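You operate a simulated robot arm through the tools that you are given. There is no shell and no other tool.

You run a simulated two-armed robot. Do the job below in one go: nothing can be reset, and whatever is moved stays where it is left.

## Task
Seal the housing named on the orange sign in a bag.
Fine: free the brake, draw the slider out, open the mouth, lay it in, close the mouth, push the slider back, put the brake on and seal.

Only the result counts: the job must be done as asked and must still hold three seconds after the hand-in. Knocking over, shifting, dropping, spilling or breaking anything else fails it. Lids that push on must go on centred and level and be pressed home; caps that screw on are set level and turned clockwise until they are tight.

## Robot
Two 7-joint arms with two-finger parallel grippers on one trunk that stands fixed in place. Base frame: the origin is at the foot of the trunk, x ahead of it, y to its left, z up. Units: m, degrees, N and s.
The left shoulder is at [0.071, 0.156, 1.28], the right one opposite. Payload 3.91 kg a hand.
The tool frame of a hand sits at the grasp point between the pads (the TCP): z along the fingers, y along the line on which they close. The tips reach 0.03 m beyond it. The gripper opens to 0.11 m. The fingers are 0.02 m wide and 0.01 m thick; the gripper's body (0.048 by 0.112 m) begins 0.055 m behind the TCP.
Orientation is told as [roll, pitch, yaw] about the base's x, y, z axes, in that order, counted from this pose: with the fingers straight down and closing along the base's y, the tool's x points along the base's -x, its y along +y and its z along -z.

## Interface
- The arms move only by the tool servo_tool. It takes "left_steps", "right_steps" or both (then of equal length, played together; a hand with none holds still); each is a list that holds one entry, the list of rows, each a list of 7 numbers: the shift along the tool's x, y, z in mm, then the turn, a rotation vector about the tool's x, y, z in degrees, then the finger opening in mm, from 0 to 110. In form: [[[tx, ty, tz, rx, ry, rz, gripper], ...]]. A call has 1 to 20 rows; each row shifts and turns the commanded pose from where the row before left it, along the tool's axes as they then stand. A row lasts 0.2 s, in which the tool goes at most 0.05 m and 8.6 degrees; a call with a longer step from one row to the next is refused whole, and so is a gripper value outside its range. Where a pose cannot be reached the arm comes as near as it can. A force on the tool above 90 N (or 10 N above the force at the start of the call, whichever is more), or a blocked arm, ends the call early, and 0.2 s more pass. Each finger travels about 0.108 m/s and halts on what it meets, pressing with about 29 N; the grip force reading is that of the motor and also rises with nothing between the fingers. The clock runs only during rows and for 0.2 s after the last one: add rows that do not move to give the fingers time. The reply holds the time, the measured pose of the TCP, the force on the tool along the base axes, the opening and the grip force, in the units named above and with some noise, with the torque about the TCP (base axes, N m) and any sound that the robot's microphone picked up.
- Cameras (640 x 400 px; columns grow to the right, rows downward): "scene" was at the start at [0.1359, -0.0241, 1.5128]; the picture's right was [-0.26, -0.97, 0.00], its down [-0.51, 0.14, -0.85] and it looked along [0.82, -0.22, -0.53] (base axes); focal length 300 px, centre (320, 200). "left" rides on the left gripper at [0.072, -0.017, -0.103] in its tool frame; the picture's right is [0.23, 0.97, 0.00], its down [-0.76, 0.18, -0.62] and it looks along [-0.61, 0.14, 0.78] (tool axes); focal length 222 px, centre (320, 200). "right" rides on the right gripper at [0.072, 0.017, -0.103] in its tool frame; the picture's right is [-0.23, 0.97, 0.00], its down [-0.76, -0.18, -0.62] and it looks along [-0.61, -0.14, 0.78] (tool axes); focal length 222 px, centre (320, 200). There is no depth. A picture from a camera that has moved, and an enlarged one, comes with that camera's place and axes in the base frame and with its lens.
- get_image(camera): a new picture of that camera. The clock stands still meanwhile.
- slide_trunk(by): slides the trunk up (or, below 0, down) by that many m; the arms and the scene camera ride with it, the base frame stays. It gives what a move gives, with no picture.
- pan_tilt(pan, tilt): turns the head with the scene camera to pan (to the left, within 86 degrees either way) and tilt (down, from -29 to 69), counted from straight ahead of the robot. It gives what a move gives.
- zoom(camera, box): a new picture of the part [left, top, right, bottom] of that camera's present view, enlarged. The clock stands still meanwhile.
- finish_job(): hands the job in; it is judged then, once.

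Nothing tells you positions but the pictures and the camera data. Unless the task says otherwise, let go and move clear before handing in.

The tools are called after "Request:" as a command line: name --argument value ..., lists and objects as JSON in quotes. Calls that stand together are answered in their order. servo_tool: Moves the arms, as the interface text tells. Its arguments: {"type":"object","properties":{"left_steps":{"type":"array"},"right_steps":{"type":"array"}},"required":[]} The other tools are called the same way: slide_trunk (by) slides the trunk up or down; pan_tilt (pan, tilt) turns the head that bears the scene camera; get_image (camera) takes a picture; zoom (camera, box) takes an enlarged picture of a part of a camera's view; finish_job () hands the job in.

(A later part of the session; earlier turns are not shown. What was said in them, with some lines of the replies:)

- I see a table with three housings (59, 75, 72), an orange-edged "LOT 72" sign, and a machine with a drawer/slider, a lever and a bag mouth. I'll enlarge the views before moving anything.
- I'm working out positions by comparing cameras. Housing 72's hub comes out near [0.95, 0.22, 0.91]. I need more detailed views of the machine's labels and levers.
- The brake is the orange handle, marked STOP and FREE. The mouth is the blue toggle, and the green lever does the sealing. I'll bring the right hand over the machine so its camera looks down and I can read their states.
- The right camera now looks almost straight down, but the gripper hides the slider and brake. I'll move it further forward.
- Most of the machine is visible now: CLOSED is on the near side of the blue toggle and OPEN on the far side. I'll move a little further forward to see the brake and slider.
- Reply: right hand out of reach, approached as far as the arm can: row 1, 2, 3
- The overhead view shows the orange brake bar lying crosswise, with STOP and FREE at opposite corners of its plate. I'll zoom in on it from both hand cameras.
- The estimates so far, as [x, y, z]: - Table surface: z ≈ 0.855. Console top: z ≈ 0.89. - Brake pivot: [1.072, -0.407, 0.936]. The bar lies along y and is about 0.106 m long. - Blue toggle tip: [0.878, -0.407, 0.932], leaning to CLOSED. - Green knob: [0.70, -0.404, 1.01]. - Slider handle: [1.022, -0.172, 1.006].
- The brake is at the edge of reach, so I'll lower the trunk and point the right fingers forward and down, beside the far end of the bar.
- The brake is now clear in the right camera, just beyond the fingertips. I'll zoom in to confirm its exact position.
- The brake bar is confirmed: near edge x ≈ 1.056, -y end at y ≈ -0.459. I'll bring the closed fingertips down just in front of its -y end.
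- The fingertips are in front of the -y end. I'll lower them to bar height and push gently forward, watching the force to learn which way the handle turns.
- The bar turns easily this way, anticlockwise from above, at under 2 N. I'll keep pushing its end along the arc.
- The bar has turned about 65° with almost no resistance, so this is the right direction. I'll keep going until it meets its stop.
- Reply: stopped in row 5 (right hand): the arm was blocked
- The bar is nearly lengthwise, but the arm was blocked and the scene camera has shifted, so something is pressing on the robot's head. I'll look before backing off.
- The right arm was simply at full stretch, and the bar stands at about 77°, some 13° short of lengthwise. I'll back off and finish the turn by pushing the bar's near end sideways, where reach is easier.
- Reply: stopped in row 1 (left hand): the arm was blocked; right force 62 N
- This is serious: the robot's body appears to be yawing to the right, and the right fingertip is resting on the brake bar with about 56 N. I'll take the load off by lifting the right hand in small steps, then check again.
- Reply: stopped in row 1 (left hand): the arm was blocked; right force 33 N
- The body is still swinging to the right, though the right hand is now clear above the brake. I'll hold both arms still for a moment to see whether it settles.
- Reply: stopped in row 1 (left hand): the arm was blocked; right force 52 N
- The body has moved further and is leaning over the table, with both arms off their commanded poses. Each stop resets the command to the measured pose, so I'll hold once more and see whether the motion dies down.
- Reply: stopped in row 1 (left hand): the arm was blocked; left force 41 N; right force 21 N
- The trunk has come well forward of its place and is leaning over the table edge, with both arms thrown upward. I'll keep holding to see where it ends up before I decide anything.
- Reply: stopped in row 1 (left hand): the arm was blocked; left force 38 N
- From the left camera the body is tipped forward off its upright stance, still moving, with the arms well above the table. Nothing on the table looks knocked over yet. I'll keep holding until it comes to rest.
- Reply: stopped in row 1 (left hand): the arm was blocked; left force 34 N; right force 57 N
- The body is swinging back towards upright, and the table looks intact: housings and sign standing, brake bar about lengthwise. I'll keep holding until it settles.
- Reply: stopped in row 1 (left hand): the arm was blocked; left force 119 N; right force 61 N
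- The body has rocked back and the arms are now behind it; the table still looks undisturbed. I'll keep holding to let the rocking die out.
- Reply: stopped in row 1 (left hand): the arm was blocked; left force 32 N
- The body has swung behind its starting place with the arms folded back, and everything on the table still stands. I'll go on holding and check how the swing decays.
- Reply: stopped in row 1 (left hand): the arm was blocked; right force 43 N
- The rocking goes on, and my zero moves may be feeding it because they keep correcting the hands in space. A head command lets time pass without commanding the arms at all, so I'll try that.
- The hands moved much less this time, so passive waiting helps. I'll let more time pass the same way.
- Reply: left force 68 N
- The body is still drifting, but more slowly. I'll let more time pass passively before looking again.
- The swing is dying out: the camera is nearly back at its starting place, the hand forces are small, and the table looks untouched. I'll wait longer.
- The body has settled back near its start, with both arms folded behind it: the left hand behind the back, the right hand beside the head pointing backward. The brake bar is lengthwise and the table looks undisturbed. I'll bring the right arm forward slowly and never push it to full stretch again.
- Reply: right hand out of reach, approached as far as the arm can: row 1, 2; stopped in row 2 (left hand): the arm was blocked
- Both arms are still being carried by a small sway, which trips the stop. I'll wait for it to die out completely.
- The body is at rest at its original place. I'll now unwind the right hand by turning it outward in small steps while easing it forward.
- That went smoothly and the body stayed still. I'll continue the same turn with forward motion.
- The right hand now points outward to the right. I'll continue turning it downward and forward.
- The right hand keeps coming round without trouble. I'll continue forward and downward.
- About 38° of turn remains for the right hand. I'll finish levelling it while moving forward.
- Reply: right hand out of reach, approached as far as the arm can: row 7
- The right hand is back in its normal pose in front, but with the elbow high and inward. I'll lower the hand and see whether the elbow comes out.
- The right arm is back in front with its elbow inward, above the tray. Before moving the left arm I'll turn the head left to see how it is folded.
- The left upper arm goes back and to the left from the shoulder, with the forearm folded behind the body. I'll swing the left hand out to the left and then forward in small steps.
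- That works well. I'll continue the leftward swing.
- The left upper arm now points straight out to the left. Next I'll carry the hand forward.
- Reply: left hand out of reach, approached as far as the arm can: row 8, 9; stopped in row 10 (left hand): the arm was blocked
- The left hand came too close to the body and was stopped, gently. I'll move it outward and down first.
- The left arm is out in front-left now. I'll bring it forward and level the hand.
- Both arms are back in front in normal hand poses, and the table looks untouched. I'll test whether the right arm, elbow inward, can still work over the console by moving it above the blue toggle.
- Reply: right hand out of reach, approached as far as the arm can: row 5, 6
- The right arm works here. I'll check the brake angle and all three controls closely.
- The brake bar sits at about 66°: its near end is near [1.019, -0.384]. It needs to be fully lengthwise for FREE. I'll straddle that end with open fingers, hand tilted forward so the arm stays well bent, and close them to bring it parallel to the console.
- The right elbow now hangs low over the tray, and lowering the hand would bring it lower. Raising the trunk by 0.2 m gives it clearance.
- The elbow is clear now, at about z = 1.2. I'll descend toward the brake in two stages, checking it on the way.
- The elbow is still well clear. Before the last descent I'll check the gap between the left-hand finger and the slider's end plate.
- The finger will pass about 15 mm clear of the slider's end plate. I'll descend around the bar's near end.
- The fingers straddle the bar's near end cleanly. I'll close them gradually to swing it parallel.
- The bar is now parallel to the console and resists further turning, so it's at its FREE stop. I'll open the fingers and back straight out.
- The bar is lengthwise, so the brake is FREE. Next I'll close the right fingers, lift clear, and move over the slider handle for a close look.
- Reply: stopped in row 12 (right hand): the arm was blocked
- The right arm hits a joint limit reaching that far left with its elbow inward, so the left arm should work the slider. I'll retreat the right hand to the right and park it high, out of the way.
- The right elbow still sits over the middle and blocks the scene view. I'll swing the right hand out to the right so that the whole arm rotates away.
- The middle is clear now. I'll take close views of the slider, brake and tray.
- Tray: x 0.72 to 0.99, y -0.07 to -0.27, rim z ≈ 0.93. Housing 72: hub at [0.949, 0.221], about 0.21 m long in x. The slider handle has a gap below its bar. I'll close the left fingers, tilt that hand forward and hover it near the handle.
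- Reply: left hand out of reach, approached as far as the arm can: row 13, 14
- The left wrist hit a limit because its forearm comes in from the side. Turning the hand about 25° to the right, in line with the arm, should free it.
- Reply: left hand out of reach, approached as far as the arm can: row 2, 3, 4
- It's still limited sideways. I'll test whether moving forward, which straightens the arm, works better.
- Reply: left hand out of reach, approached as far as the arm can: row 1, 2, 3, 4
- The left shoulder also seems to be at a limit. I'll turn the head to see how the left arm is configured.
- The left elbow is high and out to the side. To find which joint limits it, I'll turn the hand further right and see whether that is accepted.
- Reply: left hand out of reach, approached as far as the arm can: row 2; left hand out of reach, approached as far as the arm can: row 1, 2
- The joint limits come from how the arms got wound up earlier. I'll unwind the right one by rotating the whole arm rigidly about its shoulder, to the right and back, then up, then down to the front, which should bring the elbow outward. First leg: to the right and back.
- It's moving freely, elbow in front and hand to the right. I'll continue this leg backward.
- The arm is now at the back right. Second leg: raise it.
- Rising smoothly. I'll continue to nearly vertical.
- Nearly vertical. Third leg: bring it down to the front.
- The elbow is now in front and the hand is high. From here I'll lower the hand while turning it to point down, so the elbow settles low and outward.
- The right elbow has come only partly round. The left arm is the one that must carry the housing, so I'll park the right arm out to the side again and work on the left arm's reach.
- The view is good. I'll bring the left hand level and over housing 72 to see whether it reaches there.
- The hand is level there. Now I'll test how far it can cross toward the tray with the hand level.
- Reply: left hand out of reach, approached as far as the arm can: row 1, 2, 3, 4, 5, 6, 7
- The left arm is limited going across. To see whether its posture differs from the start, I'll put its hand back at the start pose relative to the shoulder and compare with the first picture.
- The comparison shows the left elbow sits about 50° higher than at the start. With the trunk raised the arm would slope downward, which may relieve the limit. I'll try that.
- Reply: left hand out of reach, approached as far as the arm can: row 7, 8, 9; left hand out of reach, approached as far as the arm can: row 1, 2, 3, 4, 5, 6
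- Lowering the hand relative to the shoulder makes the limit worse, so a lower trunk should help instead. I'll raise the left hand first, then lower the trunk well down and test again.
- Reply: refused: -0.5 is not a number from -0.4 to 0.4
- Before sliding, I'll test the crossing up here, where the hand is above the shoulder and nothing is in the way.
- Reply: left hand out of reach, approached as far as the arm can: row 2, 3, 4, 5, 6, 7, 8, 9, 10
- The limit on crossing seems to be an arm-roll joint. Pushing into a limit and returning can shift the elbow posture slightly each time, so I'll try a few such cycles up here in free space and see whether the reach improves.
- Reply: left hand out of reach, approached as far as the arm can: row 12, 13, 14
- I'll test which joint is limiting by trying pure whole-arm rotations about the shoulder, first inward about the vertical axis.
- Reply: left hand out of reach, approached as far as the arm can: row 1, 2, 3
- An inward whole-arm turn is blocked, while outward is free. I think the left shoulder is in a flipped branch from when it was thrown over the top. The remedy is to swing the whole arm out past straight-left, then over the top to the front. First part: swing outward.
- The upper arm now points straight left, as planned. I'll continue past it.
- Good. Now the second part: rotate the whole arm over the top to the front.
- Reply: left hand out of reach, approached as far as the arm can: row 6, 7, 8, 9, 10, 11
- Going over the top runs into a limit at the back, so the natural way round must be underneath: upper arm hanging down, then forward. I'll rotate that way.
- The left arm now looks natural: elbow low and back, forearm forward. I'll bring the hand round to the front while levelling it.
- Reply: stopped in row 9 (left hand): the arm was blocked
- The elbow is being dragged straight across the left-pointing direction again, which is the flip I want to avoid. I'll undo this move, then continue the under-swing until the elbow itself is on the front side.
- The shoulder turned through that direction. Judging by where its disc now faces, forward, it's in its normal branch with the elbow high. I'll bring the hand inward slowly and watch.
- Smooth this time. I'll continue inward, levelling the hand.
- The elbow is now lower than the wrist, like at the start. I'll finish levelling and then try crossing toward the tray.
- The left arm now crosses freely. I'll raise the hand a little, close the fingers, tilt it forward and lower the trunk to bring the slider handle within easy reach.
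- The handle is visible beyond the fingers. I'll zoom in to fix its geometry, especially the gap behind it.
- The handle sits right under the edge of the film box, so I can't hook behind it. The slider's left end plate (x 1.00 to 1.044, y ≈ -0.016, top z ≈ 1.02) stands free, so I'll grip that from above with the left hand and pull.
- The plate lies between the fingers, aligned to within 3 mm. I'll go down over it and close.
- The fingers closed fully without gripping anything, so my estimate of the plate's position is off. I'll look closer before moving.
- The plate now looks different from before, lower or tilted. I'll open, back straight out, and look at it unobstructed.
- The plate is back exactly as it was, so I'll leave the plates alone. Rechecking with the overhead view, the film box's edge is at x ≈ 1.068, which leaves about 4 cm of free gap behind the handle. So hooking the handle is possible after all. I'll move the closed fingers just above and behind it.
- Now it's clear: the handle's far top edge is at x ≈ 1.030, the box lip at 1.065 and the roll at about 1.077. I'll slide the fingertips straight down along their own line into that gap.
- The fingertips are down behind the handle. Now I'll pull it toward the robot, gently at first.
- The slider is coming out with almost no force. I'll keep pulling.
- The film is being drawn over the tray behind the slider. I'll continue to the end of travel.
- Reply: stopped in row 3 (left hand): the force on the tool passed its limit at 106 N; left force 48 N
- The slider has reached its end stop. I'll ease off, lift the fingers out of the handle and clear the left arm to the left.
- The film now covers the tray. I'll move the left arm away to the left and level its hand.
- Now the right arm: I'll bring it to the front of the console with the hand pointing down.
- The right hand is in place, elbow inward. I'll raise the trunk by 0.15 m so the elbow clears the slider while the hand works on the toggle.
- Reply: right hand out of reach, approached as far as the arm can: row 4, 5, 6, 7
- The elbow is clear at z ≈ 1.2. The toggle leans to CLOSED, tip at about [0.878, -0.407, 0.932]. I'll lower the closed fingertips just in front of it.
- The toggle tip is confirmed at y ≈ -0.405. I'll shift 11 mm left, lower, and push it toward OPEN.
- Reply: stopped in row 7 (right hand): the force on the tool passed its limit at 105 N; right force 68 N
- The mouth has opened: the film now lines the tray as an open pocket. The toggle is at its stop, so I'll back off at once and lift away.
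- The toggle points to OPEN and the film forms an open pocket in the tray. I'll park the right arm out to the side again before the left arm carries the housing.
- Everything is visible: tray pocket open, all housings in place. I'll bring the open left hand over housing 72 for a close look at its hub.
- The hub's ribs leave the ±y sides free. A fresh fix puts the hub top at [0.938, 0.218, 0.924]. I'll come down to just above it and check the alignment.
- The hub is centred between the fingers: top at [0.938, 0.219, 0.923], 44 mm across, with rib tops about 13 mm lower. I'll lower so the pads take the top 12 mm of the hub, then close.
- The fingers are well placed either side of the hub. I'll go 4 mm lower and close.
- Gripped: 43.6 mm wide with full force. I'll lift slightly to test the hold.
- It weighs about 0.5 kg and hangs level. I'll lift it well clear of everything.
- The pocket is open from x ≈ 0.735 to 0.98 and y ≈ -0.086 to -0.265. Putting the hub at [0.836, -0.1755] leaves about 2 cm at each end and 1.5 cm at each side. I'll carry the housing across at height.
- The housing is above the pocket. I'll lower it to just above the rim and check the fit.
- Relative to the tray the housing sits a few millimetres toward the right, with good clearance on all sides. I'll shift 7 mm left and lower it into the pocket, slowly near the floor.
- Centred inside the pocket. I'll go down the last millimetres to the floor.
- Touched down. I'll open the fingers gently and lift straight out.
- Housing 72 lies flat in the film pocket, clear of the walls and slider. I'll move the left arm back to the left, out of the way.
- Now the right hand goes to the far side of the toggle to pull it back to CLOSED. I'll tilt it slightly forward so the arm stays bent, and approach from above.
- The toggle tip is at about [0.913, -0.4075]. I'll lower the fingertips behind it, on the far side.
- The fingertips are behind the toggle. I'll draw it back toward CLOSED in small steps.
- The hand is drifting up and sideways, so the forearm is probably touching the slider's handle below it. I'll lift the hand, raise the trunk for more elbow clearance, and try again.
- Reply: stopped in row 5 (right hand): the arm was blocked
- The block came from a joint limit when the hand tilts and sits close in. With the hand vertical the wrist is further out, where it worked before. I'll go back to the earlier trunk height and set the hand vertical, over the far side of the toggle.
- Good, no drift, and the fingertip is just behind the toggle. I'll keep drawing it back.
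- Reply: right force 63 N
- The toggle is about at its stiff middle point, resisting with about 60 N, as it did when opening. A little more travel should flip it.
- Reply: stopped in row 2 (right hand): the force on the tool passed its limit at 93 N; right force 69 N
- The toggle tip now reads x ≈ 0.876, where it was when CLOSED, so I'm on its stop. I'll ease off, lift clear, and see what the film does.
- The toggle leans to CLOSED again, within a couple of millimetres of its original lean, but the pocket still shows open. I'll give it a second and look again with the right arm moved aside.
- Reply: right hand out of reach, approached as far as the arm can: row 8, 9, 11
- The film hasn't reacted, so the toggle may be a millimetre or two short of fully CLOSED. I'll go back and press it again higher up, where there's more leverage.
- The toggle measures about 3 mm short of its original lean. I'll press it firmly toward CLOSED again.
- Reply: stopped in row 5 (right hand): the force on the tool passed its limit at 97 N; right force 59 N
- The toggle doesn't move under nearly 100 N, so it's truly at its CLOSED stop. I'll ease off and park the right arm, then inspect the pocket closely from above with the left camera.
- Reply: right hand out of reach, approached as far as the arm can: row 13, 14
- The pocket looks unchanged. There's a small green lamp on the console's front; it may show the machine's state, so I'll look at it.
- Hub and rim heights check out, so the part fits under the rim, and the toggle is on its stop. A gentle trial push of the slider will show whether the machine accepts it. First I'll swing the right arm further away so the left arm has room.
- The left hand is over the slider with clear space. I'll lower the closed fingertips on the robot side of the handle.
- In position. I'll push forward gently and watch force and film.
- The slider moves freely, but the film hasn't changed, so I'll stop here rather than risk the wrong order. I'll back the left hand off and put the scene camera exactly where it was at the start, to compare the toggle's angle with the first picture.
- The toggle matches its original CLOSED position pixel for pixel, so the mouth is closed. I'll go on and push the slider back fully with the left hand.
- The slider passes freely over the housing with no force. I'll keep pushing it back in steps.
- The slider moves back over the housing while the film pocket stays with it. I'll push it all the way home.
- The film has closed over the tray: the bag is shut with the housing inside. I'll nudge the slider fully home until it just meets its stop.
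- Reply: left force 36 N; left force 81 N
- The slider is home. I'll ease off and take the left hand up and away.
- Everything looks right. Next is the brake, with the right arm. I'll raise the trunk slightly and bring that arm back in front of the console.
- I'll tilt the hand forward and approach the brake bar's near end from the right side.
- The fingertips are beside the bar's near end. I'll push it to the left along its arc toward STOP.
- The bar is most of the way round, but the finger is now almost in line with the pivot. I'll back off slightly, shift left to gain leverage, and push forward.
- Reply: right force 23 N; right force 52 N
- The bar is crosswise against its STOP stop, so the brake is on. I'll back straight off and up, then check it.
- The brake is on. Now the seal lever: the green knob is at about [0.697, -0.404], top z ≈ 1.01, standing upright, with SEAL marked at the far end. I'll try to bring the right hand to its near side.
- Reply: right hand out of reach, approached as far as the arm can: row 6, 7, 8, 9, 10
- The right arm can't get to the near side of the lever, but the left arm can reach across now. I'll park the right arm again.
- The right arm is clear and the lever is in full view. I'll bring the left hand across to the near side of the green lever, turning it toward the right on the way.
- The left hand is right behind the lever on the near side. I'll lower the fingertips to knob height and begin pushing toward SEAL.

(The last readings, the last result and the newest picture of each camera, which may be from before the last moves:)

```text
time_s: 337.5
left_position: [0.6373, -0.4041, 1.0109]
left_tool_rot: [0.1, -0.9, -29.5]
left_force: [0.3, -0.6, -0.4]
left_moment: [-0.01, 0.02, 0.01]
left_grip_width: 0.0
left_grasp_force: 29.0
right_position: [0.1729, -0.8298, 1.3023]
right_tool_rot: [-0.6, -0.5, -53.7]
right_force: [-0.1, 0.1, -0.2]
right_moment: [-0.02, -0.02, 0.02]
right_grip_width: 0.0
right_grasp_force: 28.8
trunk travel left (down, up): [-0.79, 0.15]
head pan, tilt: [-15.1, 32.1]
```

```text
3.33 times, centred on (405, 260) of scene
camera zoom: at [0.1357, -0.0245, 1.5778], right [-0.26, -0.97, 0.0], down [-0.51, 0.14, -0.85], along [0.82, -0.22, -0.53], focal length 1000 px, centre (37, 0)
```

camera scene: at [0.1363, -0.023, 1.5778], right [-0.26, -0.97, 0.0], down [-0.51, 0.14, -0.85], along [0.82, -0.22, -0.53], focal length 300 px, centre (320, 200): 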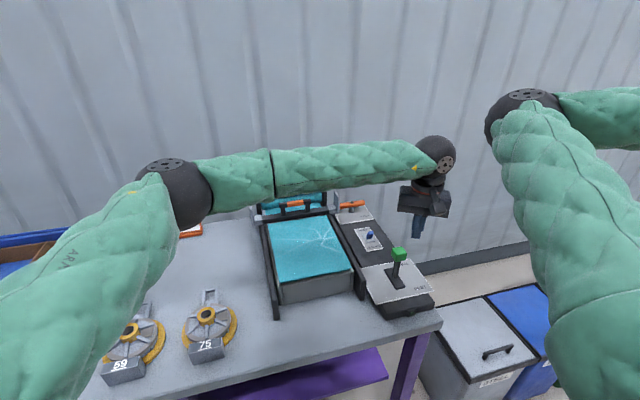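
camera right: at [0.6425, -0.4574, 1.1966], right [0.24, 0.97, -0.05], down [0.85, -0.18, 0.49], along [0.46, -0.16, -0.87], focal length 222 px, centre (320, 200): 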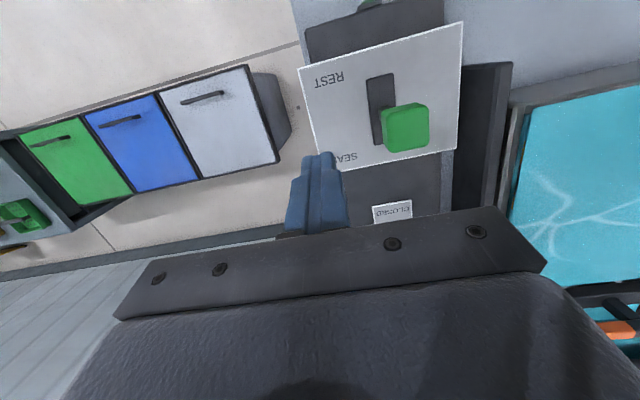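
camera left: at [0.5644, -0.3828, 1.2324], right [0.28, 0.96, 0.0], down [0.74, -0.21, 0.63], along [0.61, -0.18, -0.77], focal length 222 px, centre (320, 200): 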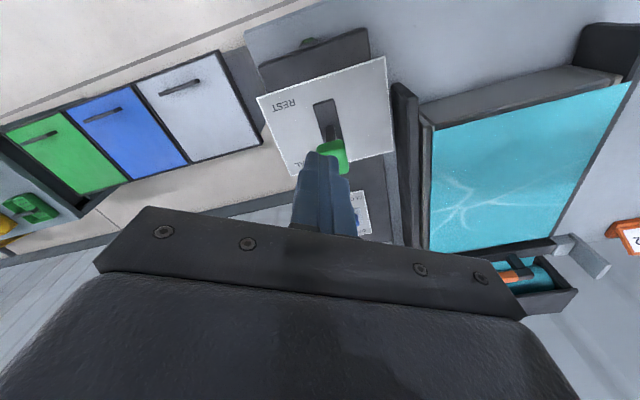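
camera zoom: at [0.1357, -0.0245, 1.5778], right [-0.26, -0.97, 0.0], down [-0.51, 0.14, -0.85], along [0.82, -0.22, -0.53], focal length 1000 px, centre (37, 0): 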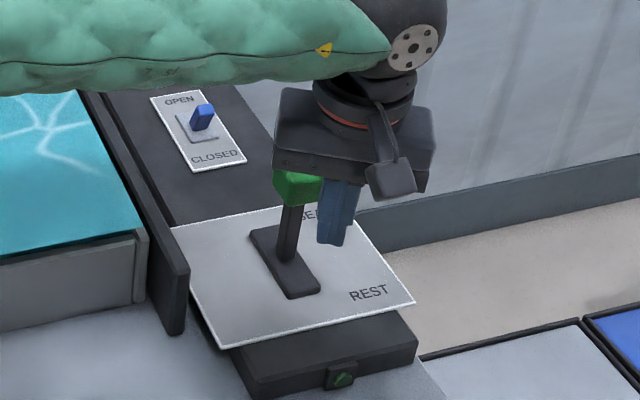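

Aligned: the fingertip is 5 cm in front of the knob at the same y. I'll push forward.

Request:
servo_tool --left_steps '[[[-7, 3.9, 0, 0, 0, 0, 0], [-7, 3.9, 0, 0, 0, 0, 0], [-7, 3.9, 0, 0, 0, 0, 0], [-7, 3.9, 0, 0, 0, 0, 0], [-5.2, 3, 0, 0, 0, 0, 0], [-5.2, 3, 0, 0, 0, 0, 0]]]'

Request:
zoom --camera "scene" --box '[350, 200, 460, 320]'

```text
time_s: 338.9
left_position: [0.6836, -0.4045, 1.0093]
left_tool_rot: [0.1, -1.0, -29.4]
left_force: [-1.6, 1.0, 1.9]
left_moment: [0.03, 0.03, -0.02]
left_grip_width: 0.0001
left_grasp_force: 29.2
right_position: [0.1726, -0.83, 1.3021]
right_tool_rot: [-0.6, -0.5, -53.8]
right_force: [-0.7, -0.3, 0.4]
right_moment: [0.01, 0.04, -0.01]
right_grip_width: 0.0
right_grasp_force: 28.9
trunk travel left (down, up): [-0.79, 0.15]
head pan, tilt: [-15.1, 32.1]
```

```text
3.33 times, centred on (405, 260) of scene
camera zoom: at [0.1357, -0.0245, 1.5778], right [-0.26, -0.97, 0.0], down [-0.51, 0.14, -0.85], along [0.82, -0.22, -0.53], focal length 1000 px, centre (37, 0)
```

zoom: 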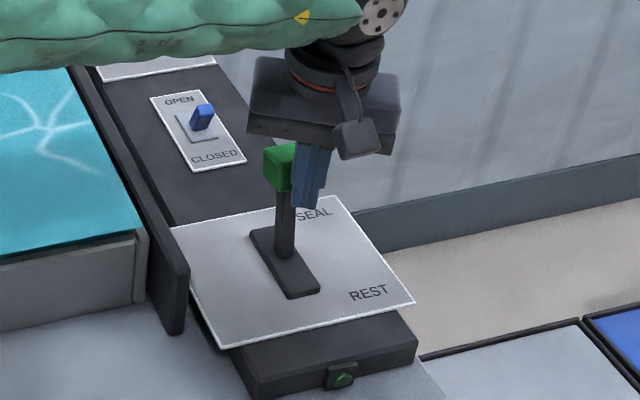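

The lever is tilting toward SEAL easily. I'll follow its arc.

Request:
servo_tool --left_steps '[[[-7.8, 4.4, 0, 0, 0, 0, 0], [-7.8, 4.4, 0, 0, 0, 0, 0], [-7.8, 4.4, 1, 0, 0, 0, 0], [-7.8, 4.4, 1, 0, 0, 0, 0], [-7.8, 4.4, 2, 0, 0, 0, 0]]]'

Request:
zoom --camera "scene" --box '[340, 190, 450, 310]'

```text
time_s: 340.0
left_position: [0.7093, -0.4057, 1.009]
left_tool_rot: [-0.2, 0.0, -30.2]
left_force: [-51.5, 28.3, 29.5]
left_moment: [1.01, 1.2, 0.51]
left_grip_width: 0.0001
left_grasp_force: 29.0
right_position: [0.1708, -0.8261, 1.3054]
right_tool_rot: [-0.5, -0.6, -53.7]
right_force: [0.1, 0.7, -0.4]
right_moment: [-0.01, 0.03, 0.01]
right_grip_width: 0.0001
right_grasp_force: 29.4
trunk travel left (down, up): [-0.79, 0.15]
head pan, tilt: [-15.1, 32.1]
stopped in row 5 (left hand): the force on the tool passed its limit at 104 N (the readings are from after the stop); the commanded pose is now the measured one
```

```text
3.33 times, centred on (395, 250) of scene
camera zoom: at [0.1314, -0.0206, 1.5792], right [-0.26, -0.97, 0.0], down [-0.51, 0.14, -0.85], along [0.82, -0.22, -0.53], focal length 1000 px, centre (70, 33)
```

zoom: 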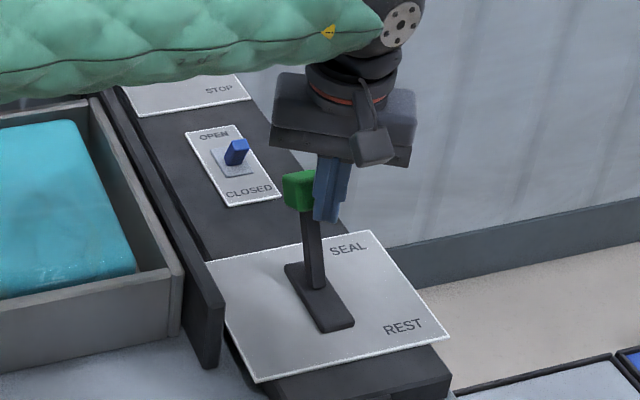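

The film has turned into a closed, rounded bag in the tray: the seal is made, with the lever at its SEAL stop. I'll ease off and lift the hand clear.

Request:
servo_tool --left_steps '[[[5, -3, 0, 0, 0, 0, 0], [9, -5, -3, 0, 0, 0, 0], [13, -7, -15, 0, 0, 0, 0], [13, -7, -25, 0, 0, 0, 0], [5, 0, -35, 0, 0, 0, 0], [0, 0, -35, 0, 0, 0, 0], [0, 10, -35, 0, 0, 0, 0], [0, 25, -20, 0, 0, 0, 0], [0, 0, 0, 0, 0, 0, 0]]]'

Request:
get_image --camera "scene"

Request:
zoom --camera "scene" --box '[240, 170, 450, 320]'

```text
time_s: 342.0
left_position: [0.6832, -0.3724, 1.1731]
left_tool_rot: [-0.1, 0.0, -29.9]
left_force: [-0.5, -1.1, -0.7]
left_moment: [-0.01, -0.04, 0.0]
left_grip_width: 0.0003
left_grasp_force: 28.7
right_position: [0.1718, -0.8298, 1.3022]
right_tool_rot: [-0.6, -0.3, -53.8]
right_force: [0.3, -0.3, 0.1]
right_moment: [0.0, 0.01, -0.01]
right_grip_width: 0.0
right_grasp_force: 28.7
trunk travel left (down, up): [-0.79, 0.15]
head pan, tilt: [-15.1, 32.1]
```

```text
taken
camera scene: at [0.1355, -0.0257, 1.5778], right [-0.26, -0.97, 0.0], down [-0.51, 0.14, -0.85], along [0.82, -0.22, -0.53], focal length 300 px, centre (320, 200)
```

scene: 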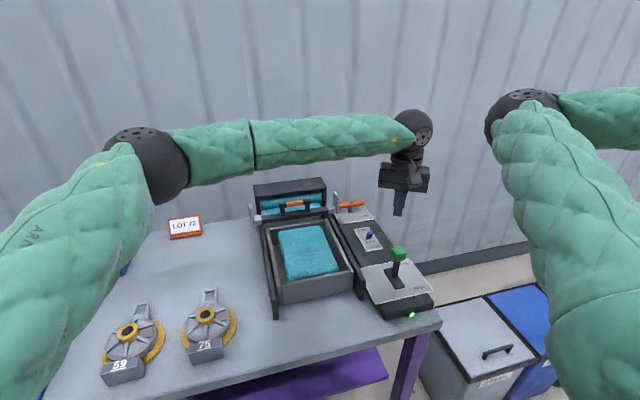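

```text
2.67 times, centred on (345, 245) of scene
camera zoom: at [0.1355, -0.0257, 1.5778], right [-0.26, -0.97, 0.0], down [-0.51, 0.14, -0.85], along [0.82, -0.22, -0.53], focal length 800 px, centre (253, 80)
```

zoom: 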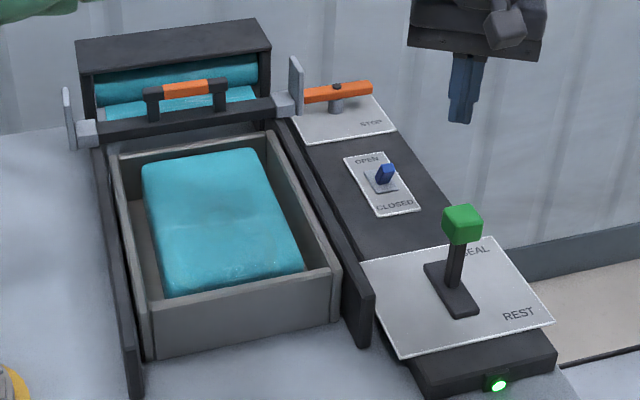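

The lamp is lit green, the sealed bag lies in the tray, and the lever has sprung back to REST. I'll move the left arm clear of the machine and do a last check of the bench.

Request:
servo_tool --left_steps '[[[10, 15, -10, 0, 0, 0, 0], [16, 28, -10, 0, 0, 0, 0], [16, 28, -5, 0, 0, 0, 0], [16, 28, 0, 0, 0, 0, 0], [16, 28, 0, 0, 0, 0, 0], [16, 28, 0, 0, 0, 0, 0], [16, 28, 0, 0, 0, -2, 0], [15, 29, 0, 0, 0, -3, 0], [14, 30, 0, 0, 0, -3, 0], [12, 31, 0, 0, 0, -3, 0], [10, 32, 0, 0, 0, -3, 0], [8, 32, 0, 0, 0, -3, 0], [6, 32, 0, 0, 0, -3, 0], [4, 32, 0, 0, 0, -3, 0], [2, 32, 0, 0, 0, -3, 0], [0, 30, 0, 0, 0, -3, 0], [0, 25, 0, 0, 0, 0, 0], [0, 0, 0, 0, 0, 0, 0]]]'

Request:
get_image --camera "scene"

Request:
pan_tilt --pan 10 --tilt 32

Request:
get_image --camera "scene"

Request:
get_image --camera "left"

```text
time_s: 345.8
left_position: [0.6932, 0.1555, 1.1958]
left_tool_rot: [-0.1, -0.1, -1.0]
left_force: [-0.5, 0.3, -0.3]
left_moment: [-0.01, -0.01, -0.02]
left_grip_width: 0.0003
left_grasp_force: 28.2
right_position: [0.1728, -0.8296, 1.3028]
right_tool_rot: [-0.6, -0.3, -53.8]
right_force: [-0.1, -0.5, -0.7]
right_moment: [0.02, 0.02, 0.0]
right_grip_width: 0.0
right_grasp_force: 28.8
trunk travel left (down, up): [-0.79, 0.15]
head pan, tilt: [-15.1, 32.1]
```

```text
taken
camera scene: at [0.1362, -0.0249, 1.5777], right [-0.26, -0.97, 0.0], down [-0.51, 0.14, -0.85], along [0.82, -0.22, -0.53], focal length 300 px, centre (320, 200)
```

scene: 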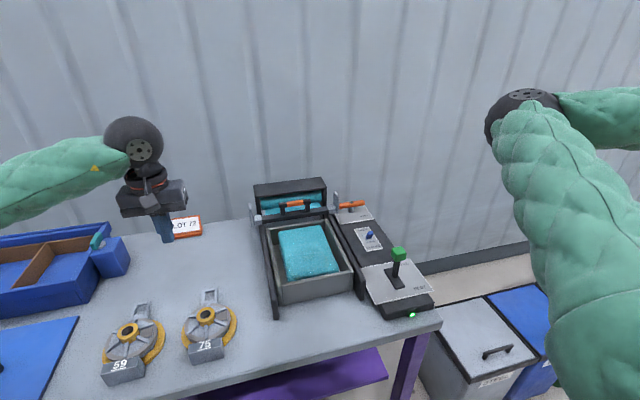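

```text
time_s: 346.7
left_position: [0.6933, 0.1551, 1.1955]
left_tool_rot: [0.0, 0.0, -0.9]
left_force: [-0.4, -0.1, 0.3]
left_moment: [0.01, 0.0, -0.02]
left_grip_width: 0.0
left_grasp_force: 29.0
right_position: [0.1736, -0.8296, 1.3018]
right_tool_rot: [-0.6, -0.5, -53.9]
right_force: [-1.5, -0.4, 0.5]
right_moment: [0.02, -0.01, -0.01]
right_grip_width: 0.0002
right_grasp_force: 29.0
trunk travel left (down, up): [-0.79, 0.15]
head pan, tilt: [10.0, 32.0]
```

```text
taken
camera scene: at [0.1377, 0.0149, 1.578], right [0.17, -0.98, 0.0], down [-0.52, -0.09, -0.85], along [0.83, 0.15, -0.53], focal length 300 px, centre (320, 200)
```

scene: 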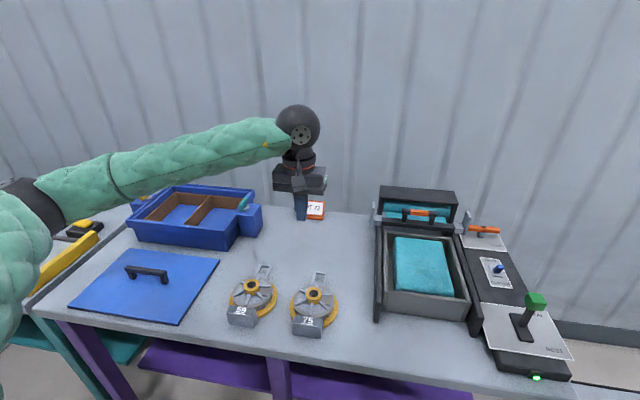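

```text
taken
camera left: at [0.6188, 0.1401, 1.299], right [-0.21, 0.98, 0.0], down [0.76, 0.17, 0.62], along [0.61, 0.13, -0.78], focal length 222 px, centre (320, 200)
```

left: 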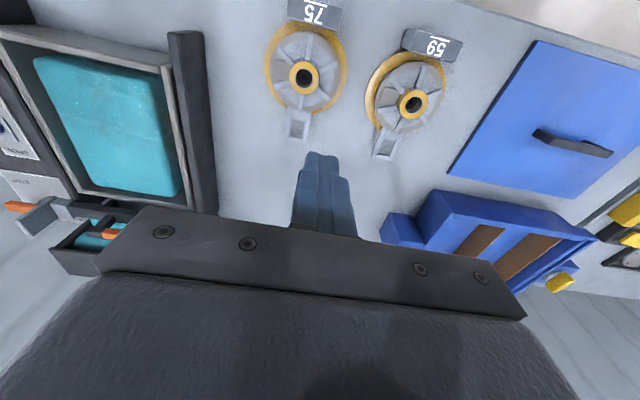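

Housing 72 is sealed in the bag in the tray and the lamp is green. Brake, mouth, slider and seal lever are all back in their end positions. Housings 59 and 75, the sign and the blue case look undisturbed, and both arms are clear, so I'm handing the job in.

Request:
finish_job

```text
The job is handed in.
```

I sealed housing 72, the one named on the orange sign, in a bag and handed the job in. The bag lies in the tray, the machine's lamp is lit green, and both arms are clear of it.

- **Sequence:** I followed the order you gave. The brake is back on STOP, the slider is home, the mouth toggle is on CLOSED, and the seal lever sprang back to REST by itself.
- **Other items:** housings 59 and 75, the sign and the blue case look undisturbed in the last pictures.
- **What went wrong:** while I was freeing the brake, the right arm overstretched. The robot's body swung hard for several seconds and threw both arms behind it. I waited for it to settle and brought the arms back around. Nothing on the table was knocked over that I could see.
- **Contact forces:** I hit several end stops hard, up to about 105 N on the tool. That happened at the slider's end of travel, the mouth toggle and the seal lever. Nothing showed damage afterwards.
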